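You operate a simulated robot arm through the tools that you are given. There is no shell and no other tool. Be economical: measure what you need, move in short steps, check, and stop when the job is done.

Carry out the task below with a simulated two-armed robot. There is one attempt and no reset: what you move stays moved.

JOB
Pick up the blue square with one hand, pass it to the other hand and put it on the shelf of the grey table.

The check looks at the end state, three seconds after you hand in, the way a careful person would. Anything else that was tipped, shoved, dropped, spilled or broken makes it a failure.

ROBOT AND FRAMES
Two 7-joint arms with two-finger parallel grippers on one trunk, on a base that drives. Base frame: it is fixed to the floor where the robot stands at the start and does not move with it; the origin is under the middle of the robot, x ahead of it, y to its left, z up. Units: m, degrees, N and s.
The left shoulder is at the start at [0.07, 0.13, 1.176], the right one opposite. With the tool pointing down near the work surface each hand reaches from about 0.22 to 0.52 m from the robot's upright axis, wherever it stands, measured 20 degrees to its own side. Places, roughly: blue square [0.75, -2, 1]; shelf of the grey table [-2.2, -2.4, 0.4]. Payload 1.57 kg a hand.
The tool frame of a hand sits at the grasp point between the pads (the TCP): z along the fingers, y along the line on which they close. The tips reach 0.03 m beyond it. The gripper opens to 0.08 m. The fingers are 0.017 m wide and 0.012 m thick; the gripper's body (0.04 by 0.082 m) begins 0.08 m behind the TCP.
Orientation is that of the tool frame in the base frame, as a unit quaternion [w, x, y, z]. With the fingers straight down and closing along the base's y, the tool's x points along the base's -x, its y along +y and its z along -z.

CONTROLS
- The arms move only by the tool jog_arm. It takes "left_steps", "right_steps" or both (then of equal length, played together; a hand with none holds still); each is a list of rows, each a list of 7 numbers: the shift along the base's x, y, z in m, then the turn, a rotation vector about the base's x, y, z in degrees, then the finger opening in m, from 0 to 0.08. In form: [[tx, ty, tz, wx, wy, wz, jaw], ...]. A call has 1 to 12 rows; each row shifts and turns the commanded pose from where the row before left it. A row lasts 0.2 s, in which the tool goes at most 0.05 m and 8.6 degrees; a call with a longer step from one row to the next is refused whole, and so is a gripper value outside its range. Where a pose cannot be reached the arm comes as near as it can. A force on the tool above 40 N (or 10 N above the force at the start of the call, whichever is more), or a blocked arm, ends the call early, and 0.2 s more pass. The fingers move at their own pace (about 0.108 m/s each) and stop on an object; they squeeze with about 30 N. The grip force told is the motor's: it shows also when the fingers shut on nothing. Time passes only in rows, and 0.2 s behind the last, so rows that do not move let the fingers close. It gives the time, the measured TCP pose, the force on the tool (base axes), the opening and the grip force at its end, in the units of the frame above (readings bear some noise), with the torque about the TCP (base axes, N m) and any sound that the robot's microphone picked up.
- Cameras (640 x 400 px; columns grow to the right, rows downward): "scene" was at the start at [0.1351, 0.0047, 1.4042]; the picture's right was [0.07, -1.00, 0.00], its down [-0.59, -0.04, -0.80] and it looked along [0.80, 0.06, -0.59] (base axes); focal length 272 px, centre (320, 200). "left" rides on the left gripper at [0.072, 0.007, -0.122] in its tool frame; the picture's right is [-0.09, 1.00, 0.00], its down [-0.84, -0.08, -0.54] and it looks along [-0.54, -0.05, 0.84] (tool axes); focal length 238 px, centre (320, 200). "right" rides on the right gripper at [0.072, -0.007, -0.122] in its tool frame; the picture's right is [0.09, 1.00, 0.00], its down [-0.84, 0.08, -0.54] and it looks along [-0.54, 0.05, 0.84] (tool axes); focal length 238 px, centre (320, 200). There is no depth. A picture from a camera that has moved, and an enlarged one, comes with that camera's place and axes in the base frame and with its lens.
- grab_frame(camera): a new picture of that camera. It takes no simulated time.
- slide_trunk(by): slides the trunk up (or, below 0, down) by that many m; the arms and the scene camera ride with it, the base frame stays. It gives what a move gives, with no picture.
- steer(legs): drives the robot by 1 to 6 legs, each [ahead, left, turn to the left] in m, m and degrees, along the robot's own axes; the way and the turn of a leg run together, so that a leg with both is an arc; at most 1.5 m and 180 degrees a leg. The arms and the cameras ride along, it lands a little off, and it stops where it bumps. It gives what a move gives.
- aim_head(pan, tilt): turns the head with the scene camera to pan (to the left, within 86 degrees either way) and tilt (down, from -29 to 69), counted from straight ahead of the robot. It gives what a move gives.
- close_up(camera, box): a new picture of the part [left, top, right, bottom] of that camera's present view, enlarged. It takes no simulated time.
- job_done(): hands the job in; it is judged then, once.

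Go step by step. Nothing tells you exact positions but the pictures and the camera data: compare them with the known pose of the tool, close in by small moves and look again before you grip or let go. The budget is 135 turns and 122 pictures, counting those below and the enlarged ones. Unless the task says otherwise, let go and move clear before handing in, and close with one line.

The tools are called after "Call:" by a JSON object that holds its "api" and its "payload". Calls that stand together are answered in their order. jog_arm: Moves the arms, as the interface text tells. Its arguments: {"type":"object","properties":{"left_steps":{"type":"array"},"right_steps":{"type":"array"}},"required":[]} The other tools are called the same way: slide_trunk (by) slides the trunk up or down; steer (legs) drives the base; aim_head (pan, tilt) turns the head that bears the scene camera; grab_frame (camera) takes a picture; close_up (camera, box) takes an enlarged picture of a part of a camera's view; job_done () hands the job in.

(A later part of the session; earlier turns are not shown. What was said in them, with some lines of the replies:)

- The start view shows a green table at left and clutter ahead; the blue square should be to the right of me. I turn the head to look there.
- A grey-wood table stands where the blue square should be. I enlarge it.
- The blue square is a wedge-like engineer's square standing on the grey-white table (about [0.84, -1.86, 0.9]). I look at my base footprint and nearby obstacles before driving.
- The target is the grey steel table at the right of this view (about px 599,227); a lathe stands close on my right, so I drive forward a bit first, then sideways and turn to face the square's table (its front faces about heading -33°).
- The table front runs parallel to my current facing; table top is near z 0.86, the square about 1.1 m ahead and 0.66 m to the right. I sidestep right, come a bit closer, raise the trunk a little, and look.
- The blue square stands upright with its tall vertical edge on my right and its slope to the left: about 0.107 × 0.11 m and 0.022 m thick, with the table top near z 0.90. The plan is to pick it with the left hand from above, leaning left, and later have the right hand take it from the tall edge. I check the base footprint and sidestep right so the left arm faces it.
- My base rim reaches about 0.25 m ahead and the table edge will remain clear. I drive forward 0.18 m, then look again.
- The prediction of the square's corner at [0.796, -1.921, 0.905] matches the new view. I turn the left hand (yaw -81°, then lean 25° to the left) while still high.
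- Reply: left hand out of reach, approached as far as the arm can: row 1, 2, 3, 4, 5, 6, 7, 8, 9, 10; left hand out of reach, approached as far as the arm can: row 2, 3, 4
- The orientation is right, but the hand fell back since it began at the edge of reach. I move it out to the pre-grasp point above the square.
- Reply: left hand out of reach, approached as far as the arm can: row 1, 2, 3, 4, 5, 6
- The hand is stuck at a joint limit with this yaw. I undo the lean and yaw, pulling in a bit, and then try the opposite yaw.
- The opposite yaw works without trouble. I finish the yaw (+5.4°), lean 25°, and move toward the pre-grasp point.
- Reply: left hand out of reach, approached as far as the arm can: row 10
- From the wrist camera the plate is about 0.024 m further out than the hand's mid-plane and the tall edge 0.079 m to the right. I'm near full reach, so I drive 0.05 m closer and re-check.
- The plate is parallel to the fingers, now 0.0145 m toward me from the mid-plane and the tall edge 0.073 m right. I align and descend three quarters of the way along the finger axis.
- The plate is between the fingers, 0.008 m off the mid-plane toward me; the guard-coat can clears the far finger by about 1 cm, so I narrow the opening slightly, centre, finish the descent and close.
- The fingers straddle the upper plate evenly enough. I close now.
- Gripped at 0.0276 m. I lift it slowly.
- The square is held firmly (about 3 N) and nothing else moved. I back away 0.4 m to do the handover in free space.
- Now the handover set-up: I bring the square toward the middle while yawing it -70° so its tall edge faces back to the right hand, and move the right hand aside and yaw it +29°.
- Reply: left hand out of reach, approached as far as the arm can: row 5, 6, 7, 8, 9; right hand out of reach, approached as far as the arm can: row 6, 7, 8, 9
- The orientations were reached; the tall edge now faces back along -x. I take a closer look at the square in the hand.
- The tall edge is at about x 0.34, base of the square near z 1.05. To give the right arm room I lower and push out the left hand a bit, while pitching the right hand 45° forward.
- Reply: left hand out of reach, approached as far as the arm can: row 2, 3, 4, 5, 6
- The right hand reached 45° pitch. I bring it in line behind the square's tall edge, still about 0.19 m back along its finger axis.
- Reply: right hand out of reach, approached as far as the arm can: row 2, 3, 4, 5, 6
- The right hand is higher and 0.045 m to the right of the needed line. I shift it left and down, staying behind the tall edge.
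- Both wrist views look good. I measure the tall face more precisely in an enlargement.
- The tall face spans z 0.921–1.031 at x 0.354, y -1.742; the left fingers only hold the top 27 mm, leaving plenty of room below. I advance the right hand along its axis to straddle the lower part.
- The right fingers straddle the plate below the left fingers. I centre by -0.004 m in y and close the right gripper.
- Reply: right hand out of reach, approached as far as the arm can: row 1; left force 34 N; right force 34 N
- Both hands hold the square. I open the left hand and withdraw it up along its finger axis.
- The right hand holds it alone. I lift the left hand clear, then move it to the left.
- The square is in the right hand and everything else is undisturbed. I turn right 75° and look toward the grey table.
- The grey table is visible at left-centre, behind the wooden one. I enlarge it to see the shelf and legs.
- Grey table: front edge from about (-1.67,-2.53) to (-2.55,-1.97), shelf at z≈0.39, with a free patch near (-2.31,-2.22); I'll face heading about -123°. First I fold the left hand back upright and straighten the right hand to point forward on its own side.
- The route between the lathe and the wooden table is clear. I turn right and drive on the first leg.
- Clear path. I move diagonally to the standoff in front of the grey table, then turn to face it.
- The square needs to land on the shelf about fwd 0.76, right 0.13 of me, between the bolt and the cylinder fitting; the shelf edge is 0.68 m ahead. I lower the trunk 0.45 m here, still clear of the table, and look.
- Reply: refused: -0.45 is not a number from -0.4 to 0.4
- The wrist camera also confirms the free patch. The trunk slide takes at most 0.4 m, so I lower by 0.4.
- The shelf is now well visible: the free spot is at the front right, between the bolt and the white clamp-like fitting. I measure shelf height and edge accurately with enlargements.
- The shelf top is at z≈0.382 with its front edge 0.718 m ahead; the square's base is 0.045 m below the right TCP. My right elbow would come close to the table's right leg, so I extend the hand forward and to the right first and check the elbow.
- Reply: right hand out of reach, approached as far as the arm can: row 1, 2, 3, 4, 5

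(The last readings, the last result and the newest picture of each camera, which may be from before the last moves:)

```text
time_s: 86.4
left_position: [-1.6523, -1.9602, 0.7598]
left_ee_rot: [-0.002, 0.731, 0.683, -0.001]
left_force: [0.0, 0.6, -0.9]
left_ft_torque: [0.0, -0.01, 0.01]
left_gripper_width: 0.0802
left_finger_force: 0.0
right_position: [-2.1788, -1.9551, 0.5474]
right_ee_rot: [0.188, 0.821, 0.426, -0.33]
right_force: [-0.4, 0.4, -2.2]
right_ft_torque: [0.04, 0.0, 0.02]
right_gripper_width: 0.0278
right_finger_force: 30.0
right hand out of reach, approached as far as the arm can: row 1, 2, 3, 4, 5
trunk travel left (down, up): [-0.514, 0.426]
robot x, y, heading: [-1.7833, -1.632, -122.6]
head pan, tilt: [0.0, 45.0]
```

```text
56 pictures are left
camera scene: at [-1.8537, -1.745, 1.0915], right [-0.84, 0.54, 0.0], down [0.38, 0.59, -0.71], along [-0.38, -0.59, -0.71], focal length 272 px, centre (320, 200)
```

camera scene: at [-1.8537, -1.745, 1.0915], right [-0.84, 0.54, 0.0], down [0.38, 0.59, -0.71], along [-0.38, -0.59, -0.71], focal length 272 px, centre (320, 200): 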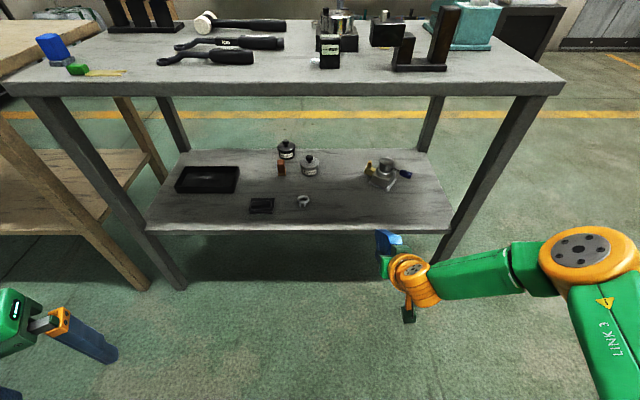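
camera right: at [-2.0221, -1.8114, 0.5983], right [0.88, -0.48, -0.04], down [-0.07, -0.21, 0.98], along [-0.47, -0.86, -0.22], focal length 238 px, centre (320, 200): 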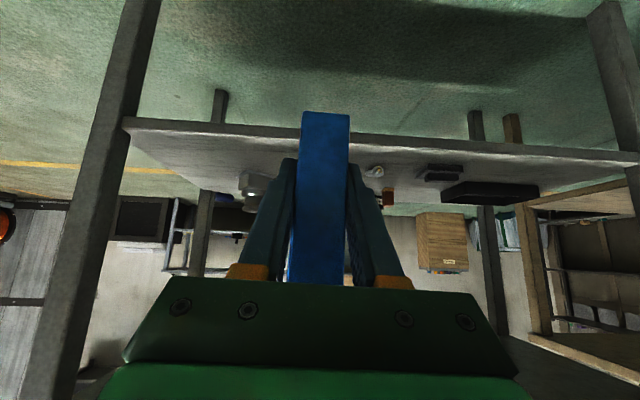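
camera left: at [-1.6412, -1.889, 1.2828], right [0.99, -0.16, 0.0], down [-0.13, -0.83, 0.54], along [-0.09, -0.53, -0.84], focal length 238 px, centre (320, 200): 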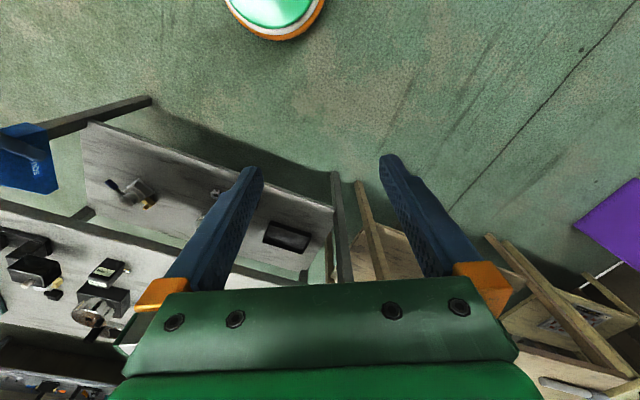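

The elbow sits near shoulder height and would meet the table-top edge, so I lower the trunk a further 0.2 m here and raise the hand relative to the body.

Call:
{"api": "slide_trunk", "payload": {"by": -0.2}}

Call:
{"api": "jog_arm", "payload": {"right_steps": [[0, 0, 0.03, 0, 0, 0, 0], [0, 0, 0.03, 0, 0, 0, 0], [0, 0, 0.03, 0, 0, 0, 0], [0, 0, 0.03, 0, 0, 0, 0], [0, 0, 0.03, 0, 0, 0, 0], [0, 0, 0, 0, 0, 0, 0]]}}

Call:
{"api": "grab_frame", "payload": {"camera": "scene"}}

Call:
{"api": "grab_frame", "payload": {"camera": "right"}}

```text
time_s: 88.6
left_position: [-1.6533, -1.959, 0.5609]
left_ee_rot: [-0.001, 0.73, 0.683, 0.0]
left_force: [0.1, 1.1, 0.5]
left_ft_torque: [0.04, 0.0, -0.01]
left_gripper_width: 0.0799
left_finger_force: 0.1
right_position: [-2.1784, -1.9545, 0.3467]
right_ee_rot: [0.189, 0.821, 0.426, -0.33]
right_force: [-0.9, 0.8, -2.6]
right_ft_torque: [0.06, -0.03, -0.01]
right_gripper_width: 0.0277
right_finger_force: 30.3
trunk travel left (down, up): [-0.314, 0.626]
robot x, y, heading: [-1.7788, -1.6316, -122.9]
head pan, tilt: [0.0, 45.0]
```

```text
time_s: 90.0
left_position: [-1.653, -1.9582, 0.5608]
left_ee_rot: [0.0, 0.73, 0.683, -0.001]
left_force: [-0.4, -0.2, 0.1]
left_ft_torque: [0.0, -0.03, 0.01]
left_gripper_width: 0.0801
left_finger_force: 0.1
right_position: [-2.1803, -1.955, 0.4987]
right_ee_rot: [0.189, 0.821, 0.425, -0.331]
right_force: [-0.2, 1.4, -2.0]
right_ft_torque: [0.04, -0.06, 0.07]
right_gripper_width: 0.0277
right_finger_force: 30.7
trunk travel left (down, up): [-0.314, 0.626]
robot x, y, heading: [-1.7829, -1.6337, -122.8]
head pan, tilt: [0.0, 45.0]
```

```text
55 pictures are left
camera scene: at [-1.8542, -1.7447, 0.8915], right [-0.84, 0.54, 0.0], down [0.38, 0.59, -0.71], along [-0.38, -0.59, -0.71], focal length 272 px, centre (320, 200)
```

scene: 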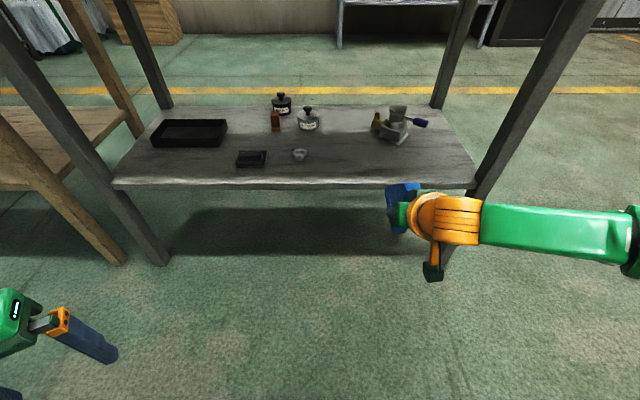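

```text
54 pictures are left
camera right: at [-2.1085, -1.8379, 0.5338], right [0.86, -0.51, -0.04], down [-0.08, -0.2, 0.98], along [-0.51, -0.83, -0.22], focal length 238 px, centre (320, 200)
```

right: 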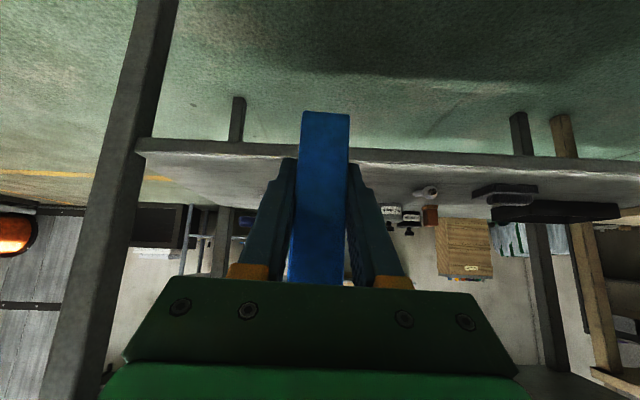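

The elbow is now low and clear of the table top. I shift left 0.10 m, drive 0.2 m forward, then check.

Call:
{"api": "steer", "payload": {"legs": [[0, 0.1, 0], [0.18, 0, 0]]}}

Call:
{"api": "grab_frame", "payload": {"camera": "scene"}}

Call:
{"api": "grab_frame", "payload": {"camera": "right"}}

Call:
{"api": "grab_frame", "payload": {"camera": "left"}}

```text
time_s: 92.3
left_position: [-1.6675, -2.1674, 0.5613]
left_ee_rot: [-0.001, 0.73, 0.683, 0.0]
left_force: [-0.3, 0.1, -0.2]
left_ft_torque: [0.01, -0.01, 0.0]
left_gripper_width: 0.08
left_finger_force: 0.0
right_position: [-2.1944, -2.1653, 0.4988]
right_ee_rot: [0.188, 0.821, 0.426, -0.33]
right_force: [0.0, 0.1, -2.4]
right_ft_torque: [0.04, -0.04, 0.0]
right_gripper_width: 0.0277
right_finger_force: 30.6
trunk travel left (down, up): [-0.314, 0.626]
robot x, y, heading: [-1.7932, -1.8409, -122.7]
head pan, tilt: [0.0, 45.0]
```

```text
53 pictures are left
camera scene: at [-1.8688, -1.9537, 0.8915], right [-0.84, 0.54, 0.0], down [0.38, 0.6, -0.71], along [-0.38, -0.59, -0.71], focal length 272 px, centre (320, 200)
```

scene: 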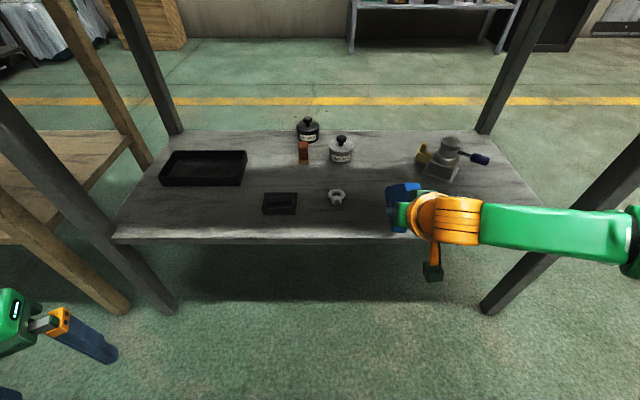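

```text
52 pictures are left
camera right: at [-2.1229, -2.0475, 0.5333], right [0.86, -0.51, -0.04], down [-0.08, -0.2, 0.98], along [-0.51, -0.84, -0.22], focal length 238 px, centre (320, 200)
```

right: 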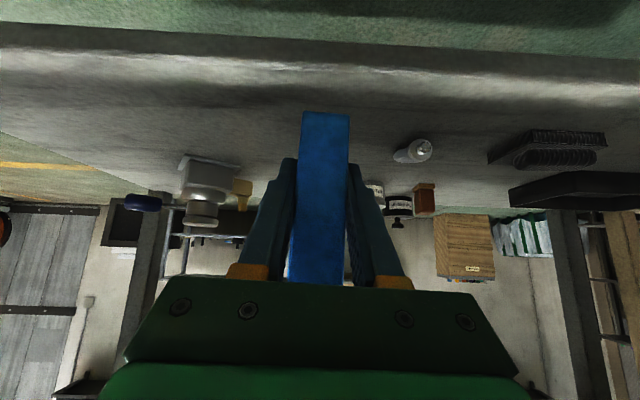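

```text
51 pictures are left
camera left: at [-1.6555, -2.0973, 0.6828], right [0.99, -0.16, 0.0], down [-0.13, -0.83, 0.54], along [-0.09, -0.53, -0.84], focal length 238 px, centre (320, 200)
```

left: 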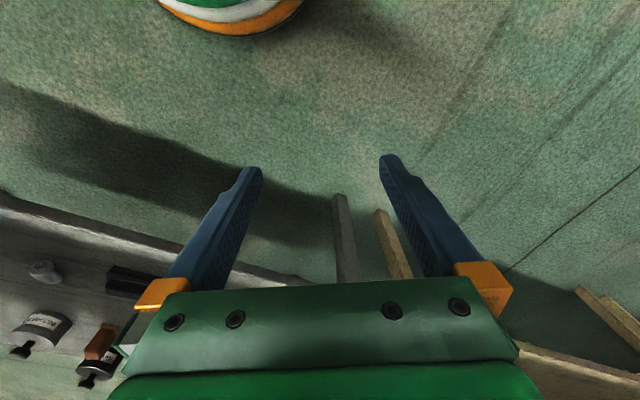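

The lane is right: bolt 0.117 m to the left, fitting about 0.15 m to the right and further back. I drive 0.12 m more to bring the square over the shelf.

Call:
{"api": "steer", "payload": {"legs": [[0.12, 0, 0]]}}

Call:
{"api": "grab_frame", "payload": {"camera": "scene"}}

Call:
{"api": "grab_frame", "payload": {"camera": "right"}}

```text
time_s: 93.5
left_position: [-1.7325, -2.2687, 0.5593]
left_ee_rot: [0.0, 0.73, 0.684, 0.001]
left_force: [0.1, 1.0, -0.6]
left_ft_torque: [0.0, -0.01, 0.0]
left_gripper_width: 0.0801
left_finger_force: 0.0
right_position: [-2.2589, -2.2637, 0.4985]
right_ee_rot: [0.188, 0.821, 0.426, -0.33]
right_force: [0.1, -0.2, -2.3]
right_ft_torque: [0.03, -0.02, -0.01]
right_gripper_width: 0.0279
right_finger_force: 30.0
trunk travel left (down, up): [-0.314, 0.626]
robot x, y, heading: [-1.8592, -1.9414, -122.9]
head pan, tilt: [0.0, 45.0]
```

```text
50 pictures are left
camera scene: at [-1.9335, -2.0539, 0.8915], right [-0.84, 0.54, 0.0], down [0.38, 0.59, -0.71], along [-0.38, -0.59, -0.71], focal length 272 px, centre (320, 200)
```

scene: 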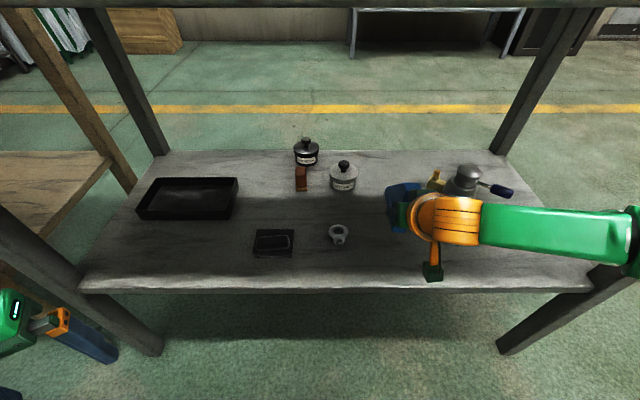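

```text
49 pictures are left
camera right: at [-2.1876, -2.1473, 0.5333], right [0.86, -0.51, -0.04], down [-0.08, -0.2, 0.98], along [-0.51, -0.83, -0.22], focal length 238 px, centre (320, 200)
```

right: 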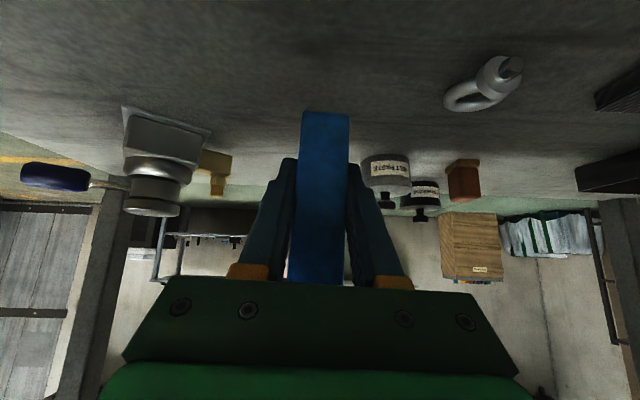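

The square hovers about 7 cm above the shelf, 9 cm in from the edge, with clear space around. I lower it gently, most of the way first.

Call:
{"api": "jog_arm", "payload": {"right_steps": [[0, 0, -0.02, 0, 0, 0, 0], [0, 0, -0.02, 0, 0, 0, 0], [0, 0, -0.015, 0, 0, 0, 0], [0, 0, 0, 0, 0, 0, 0]]}}

Call:
{"api": "close_up", "payload": {"camera": "right", "box": [220, 60, 420, 220]}}

Call:
{"api": "close_up", "payload": {"camera": "scene", "box": [300, 150, 520, 300]}}

```text
time_s: 94.5
left_position: [-1.7319, -2.2673, 0.5609]
left_ee_rot: [-0.001, 0.73, 0.683, 0.0]
left_force: [-0.7, -1.0, -0.1]
left_ft_torque: [0.0, -0.04, -0.02]
left_gripper_width: 0.08
left_finger_force: 0.2
right_position: [-2.2579, -2.2638, 0.4434]
right_ee_rot: [0.189, 0.821, 0.426, -0.331]
right_force: [-1.6, -0.7, 2.2]
right_ft_torque: [-0.23, 0.24, -0.08]
right_gripper_width: 0.0276
right_finger_force: 29.6
trunk travel left (down, up): [-0.314, 0.626]
robot x, y, heading: [-1.8589, -1.9416, -122.8]
head pan, tilt: [0.0, 45.0]
```

```text
2.50 times, centred on (320, 140) of right
camera zoom: at [-2.1865, -2.1474, 0.4781], right [0.86, -0.51, -0.04], down [-0.08, -0.2, 0.98], along [-0.51, -0.83, -0.21], focal length 596 px, centre (320, 350)
```

zoom: 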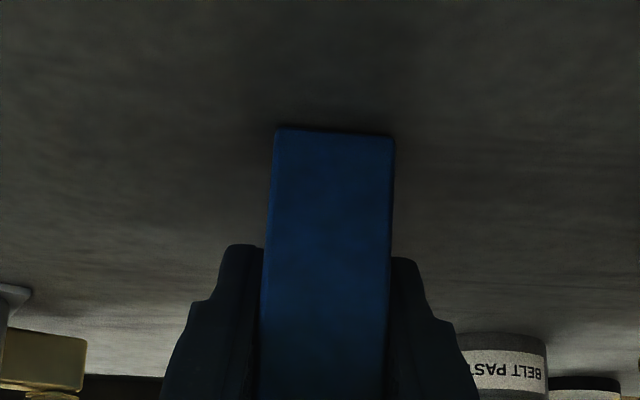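

```text
2.67 times, centred on (410, 225) of scene
camera zoom: at [-1.9328, -2.0531, 0.8917], right [-0.84, 0.54, 0.0], down [0.38, 0.59, -0.71], along [-0.38, -0.59, -0.71], focal length 726 px, centre (80, 133)
```

zoom: 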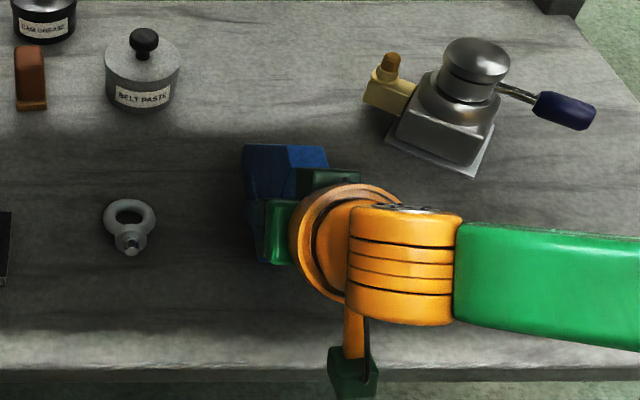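

The tail of the square touched first (torque puts contact ~8 cm forward), so it's slightly nose-down. I raise a little, pitch up 5°, and lower again in small steps.

Call:
{"api": "jog_arm", "payload": {"right_steps": [[0, 0, 0.008, 0, 0, 0, 0], [0, 0, 0, -4.2, 2.7, 0, 0], [0, 0, -0.006, 0, 0, 0, 0], [0, 0, 0, 0, 0, 0, 0]]}}

Call:
{"api": "jog_arm", "payload": {"right_steps": [[0, 0, -0.004, 0, 0, 0, 0], [0, 0, 0, 0, 0, 0, 0]]}}

```text
time_s: 95.5
left_position: [-1.7317, -2.2683, 0.5615]
left_ee_rot: [0.0, 0.73, 0.684, -0.001]
left_force: [0.1, 0.0, -0.5]
left_ft_torque: [-0.01, -0.03, 0.02]
left_gripper_width: 0.08
left_finger_force: 0.1
right_position: [-2.2609, -2.2642, 0.4449]
right_ee_rot: [0.209, 0.805, 0.418, -0.365]
right_force: [-0.6, -0.4, -2.2]
right_ft_torque: [0.05, -0.03, 0.02]
right_gripper_width: 0.0277
right_finger_force: 30.1
trunk travel left (down, up): [-0.314, 0.626]
robot x, y, heading: [-1.8589, -1.9434, -122.5]
head pan, tilt: [0.0, 45.0]
```

```text
time_s: 96.1
left_position: [-1.7316, -2.2664, 0.5613]
left_ee_rot: [0.0, 0.73, 0.683, -0.003]
left_force: [0.5, 0.0, 0.3]
left_ft_torque: [0.02, -0.03, 0.03]
left_gripper_width: 0.0798
left_finger_force: 0.2
right_position: [-2.2582, -2.2648, 0.4447]
right_ee_rot: [0.21, 0.804, 0.418, -0.367]
right_force: [-3.8, -2.8, 13.8]
right_ft_torque: [0.16, 0.15, 0.08]
right_gripper_width: 0.0276
right_finger_force: 29.8
trunk travel left (down, up): [-0.314, 0.626]
robot x, y, heading: [-1.8583, -1.9419, -122.9]
head pan, tilt: [0.0, 45.0]
```

Now the heel touches first at the same height, so the original attitude was nearly level and the shelf is at z≈0.398. I pitch back 4.5° and check the forces.

Call:
{"api": "jog_arm", "payload": {"right_steps": [[0, 0, 0.003, 0, 0, 0, 0], [0, 0, 0, 3.8, -2.4, 0, 0], [0, 0, 0, 0, 0, 0, 0]]}}

Call:
{"api": "jog_arm", "payload": {"right_steps": [[0, 0, -0.002, 0, 0, 0, 0], [0, 0, 0, 0, 0, 0, 0]]}}

Call:
{"api": "close_up", "payload": {"camera": "right", "box": [220, 60, 420, 220]}}

```text
time_s: 96.9
left_position: [-1.7323, -2.2674, 0.5605]
left_ee_rot: [0.0, 0.73, 0.684, -0.001]
left_force: [-0.1, 0.3, 1.4]
left_ft_torque: [0.04, -0.05, -0.01]
left_gripper_width: 0.0801
left_finger_force: 0.0
right_position: [-2.2587, -2.2635, 0.4433]
right_ee_rot: [0.189, 0.82, 0.425, -0.333]
right_force: [0.8, -0.5, -2.9]
right_ft_torque: [0.08, -0.06, 0.0]
right_gripper_width: 0.0275
right_finger_force: 30.0
trunk travel left (down, up): [-0.314, 0.626]
robot x, y, heading: [-1.8597, -1.9397, -122.8]
head pan, tilt: [0.0, 45.0]
```

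```text
time_s: 97.5
left_position: [-1.7324, -2.267, 0.5599]
left_ee_rot: [-0.001, 0.73, 0.683, -0.001]
left_force: [0.2, 1.2, -0.1]
left_ft_torque: [0.0, -0.02, -0.01]
left_gripper_width: 0.0799
left_finger_force: 0.0
right_position: [-2.2588, -2.263, 0.4436]
right_ee_rot: [0.191, 0.819, 0.425, -0.335]
right_force: [-0.4, 0.4, 3.0]
right_ft_torque: [0.17, 0.06, 0.04]
right_gripper_width: 0.0275
right_finger_force: 30.3
trunk travel left (down, up): [-0.314, 0.626]
robot x, y, heading: [-1.8567, -1.9406, -122.7]
head pan, tilt: [0.0, 45.0]
```

```text
2.50 times, centred on (320, 140) of right
camera zoom: at [-2.1875, -2.1465, 0.4768], right [0.86, -0.51, -0.04], down [-0.07, -0.2, 0.98], along [-0.51, -0.84, -0.21], focal length 596 px, centre (320, 350)
```

zoom: 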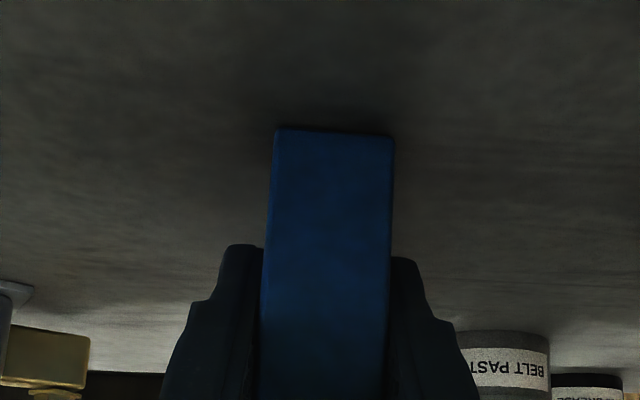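

The square rests level on the shelf with light contact. I open the fingers.

Call:
{"api": "jog_arm", "payload": {"right_steps": [[0, 0, 0, 0, 0, 0, 0.032], [0, 0, 0, 0, 0, 0, 0.04], [0, 0, 0, 0, 0, 0, 0.06], [0, 0, 0, 0, 0, 0, 0.08], [0, 0, 0, 0, 0, 0, 0.08]]}}

Call:
{"api": "grab_frame", "payload": {"camera": "right"}}

```text
time_s: 98.7
left_position: [-1.7311, -2.2673, 0.5606]
left_ee_rot: [0.0, 0.729, 0.684, -0.001]
left_force: [0.4, 0.5, -0.3]
left_ft_torque: [0.02, -0.01, 0.01]
left_gripper_width: 0.0799
left_finger_force: 0.1
right_position: [-2.2581, -2.2649, 0.4419]
right_ee_rot: [0.191, 0.819, 0.426, -0.334]
right_force: [0.5, -0.2, -0.5]
right_ft_torque: [-0.03, 0.0, 0.0]
right_gripper_width: 0.0799
right_finger_force: 0.0
trunk travel left (down, up): [-0.314, 0.626]
robot x, y, heading: [-1.858, -1.9421, -122.7]
head pan, tilt: [0.0, 45.0]
```

```text
45 pictures are left
camera right: at [-2.1875, -2.1466, 0.4764], right [0.86, -0.51, -0.04], down [-0.07, -0.2, 0.98], along [-0.51, -0.84, -0.21], focal length 238 px, centre (320, 200)
```

right: 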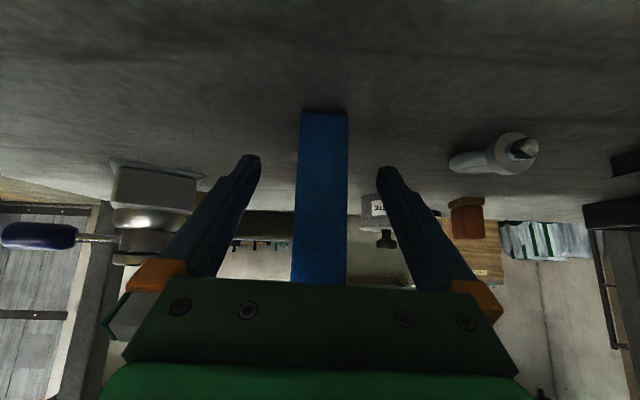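

The square stands by itself with free space on both sides of the fingers. I withdraw the right hand back along its finger axis.

Call:
{"api": "jog_arm", "payload": {"right_steps": [[0.009, 0.015, 0.018, 0, 0, 0, 0.08], [0.009, 0.015, 0.018, 0, 0, 0, 0.08], [0.009, 0.015, 0.018, 0, 0, 0, 0.08], [0.009, 0.015, 0.018, 0, 0, 0, 0.08], [0, 0, 0, 0, 0, 0, 0.08]]}}

Call:
{"api": "grab_frame", "payload": {"camera": "right"}}

Call:
{"api": "grab_frame", "payload": {"camera": "scene"}}

```text
time_s: 99.9
left_position: [-1.7315, -2.267, 0.5613]
left_ee_rot: [0.0, 0.73, 0.683, 0.0]
left_force: [-0.4, -0.6, -0.4]
left_ft_torque: [0.04, -0.03, -0.01]
left_gripper_width: 0.0802
left_finger_force: 0.1
right_position: [-2.2223, -2.2036, 0.5155]
right_ee_rot: [0.191, 0.819, 0.425, -0.334]
right_force: [0.4, -0.5, -0.6]
right_ft_torque: [0.0, 0.02, 0.02]
right_gripper_width: 0.0801
right_finger_force: 0.0
trunk travel left (down, up): [-0.314, 0.626]
robot x, y, heading: [-1.8645, -1.9401, -122.6]
head pan, tilt: [0.0, 45.0]
```

```text
44 pictures are left
camera right: at [-2.1512, -2.0867, 0.5479], right [0.86, -0.51, -0.04], down [-0.07, -0.2, 0.98], along [-0.51, -0.84, -0.21], focal length 238 px, centre (320, 200)
```

right: 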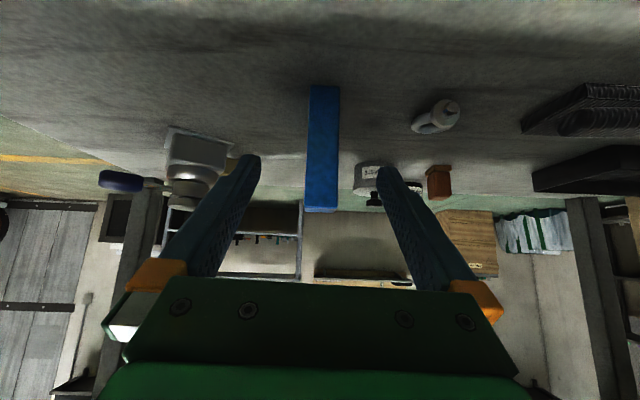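

```text
43 pictures are left
camera scene: at [-1.933, -2.0533, 0.8916], right [-0.84, 0.54, 0.0], down [0.38, 0.59, -0.71], along [-0.38, -0.59, -0.71], focal length 272 px, centre (320, 200)
```

scene: 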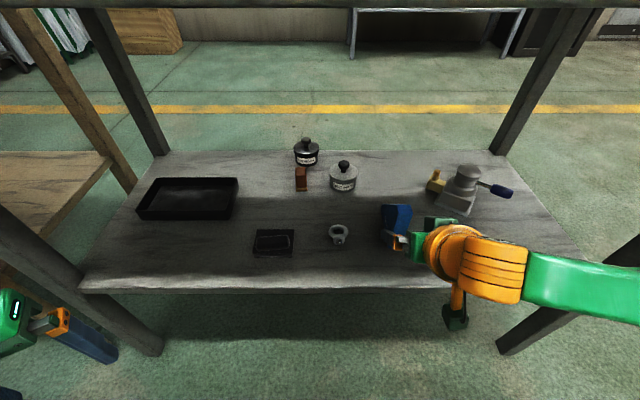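

The fingers are clear of the square. I back the robot away and take a final look.

Call:
{"api": "steer", "payload": {"legs": [[-0.35, 0, 0]]}}

Call:
{"api": "grab_frame", "payload": {"camera": "scene"}}

Call:
{"api": "close_up", "payload": {"camera": "scene", "box": [240, 60, 460, 210]}}

```text
time_s: 102.2
left_position: [-1.5419, -1.9715, 0.5608]
left_ee_rot: [-0.002, 0.728, 0.685, -0.002]
left_force: [-0.5, 0.3, 0.1]
left_ft_torque: [-0.01, 0.02, -0.01]
left_gripper_width: 0.0802
left_finger_force: 0.2
right_position: [-2.0317, -1.9099, 0.5141]
right_ee_rot: [0.192, 0.819, 0.427, -0.333]
right_force: [-0.2, 0.3, 0.2]
right_ft_torque: [0.02, 0.01, -0.02]
right_gripper_width: 0.0801
right_finger_force: 0.0
trunk travel left (down, up): [-0.314, 0.626]
robot x, y, heading: [-1.6699, -1.645, -122.4]
head pan, tilt: [0.0, 45.0]
```

```text
42 pictures are left
camera scene: at [-1.7426, -1.7579, 0.8916], right [-0.84, 0.54, 0.0], down [0.38, 0.6, -0.71], along [-0.38, -0.6, -0.71], focal length 272 px, centre (320, 200)
```

scene: 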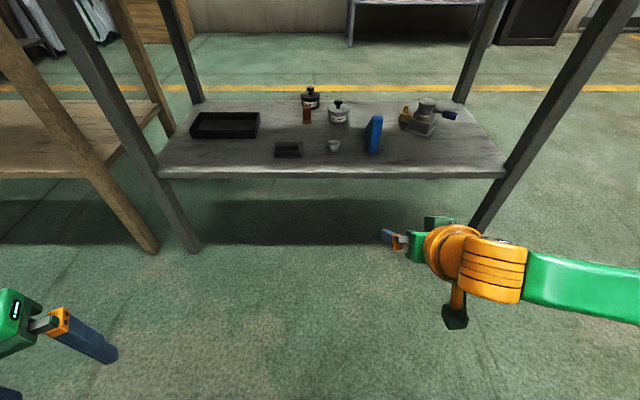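

```text
2.67 times, centred on (350, 135) of scene
camera zoom: at [-1.7426, -1.7579, 0.8916], right [-0.84, 0.54, 0.0], down [0.38, 0.6, -0.71], along [-0.38, -0.6, -0.71], focal length 726 px, centre (240, 373)
```

zoom: 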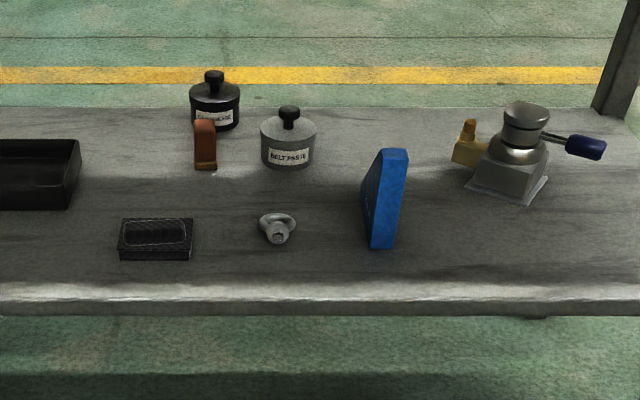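

The blue square stands upright on the grey table's shelf, everything around it is undisturbed, and both hands are clear. I hand in.

Call:
{"api": "job_done", "payload": {}}

```text
The job is handed in.
```

The blue square is standing on the shelf of the grey table: I picked it up with the left hand, passed it to the right hand and set it down, and in the pictures I took along the way nothing else looked moved.
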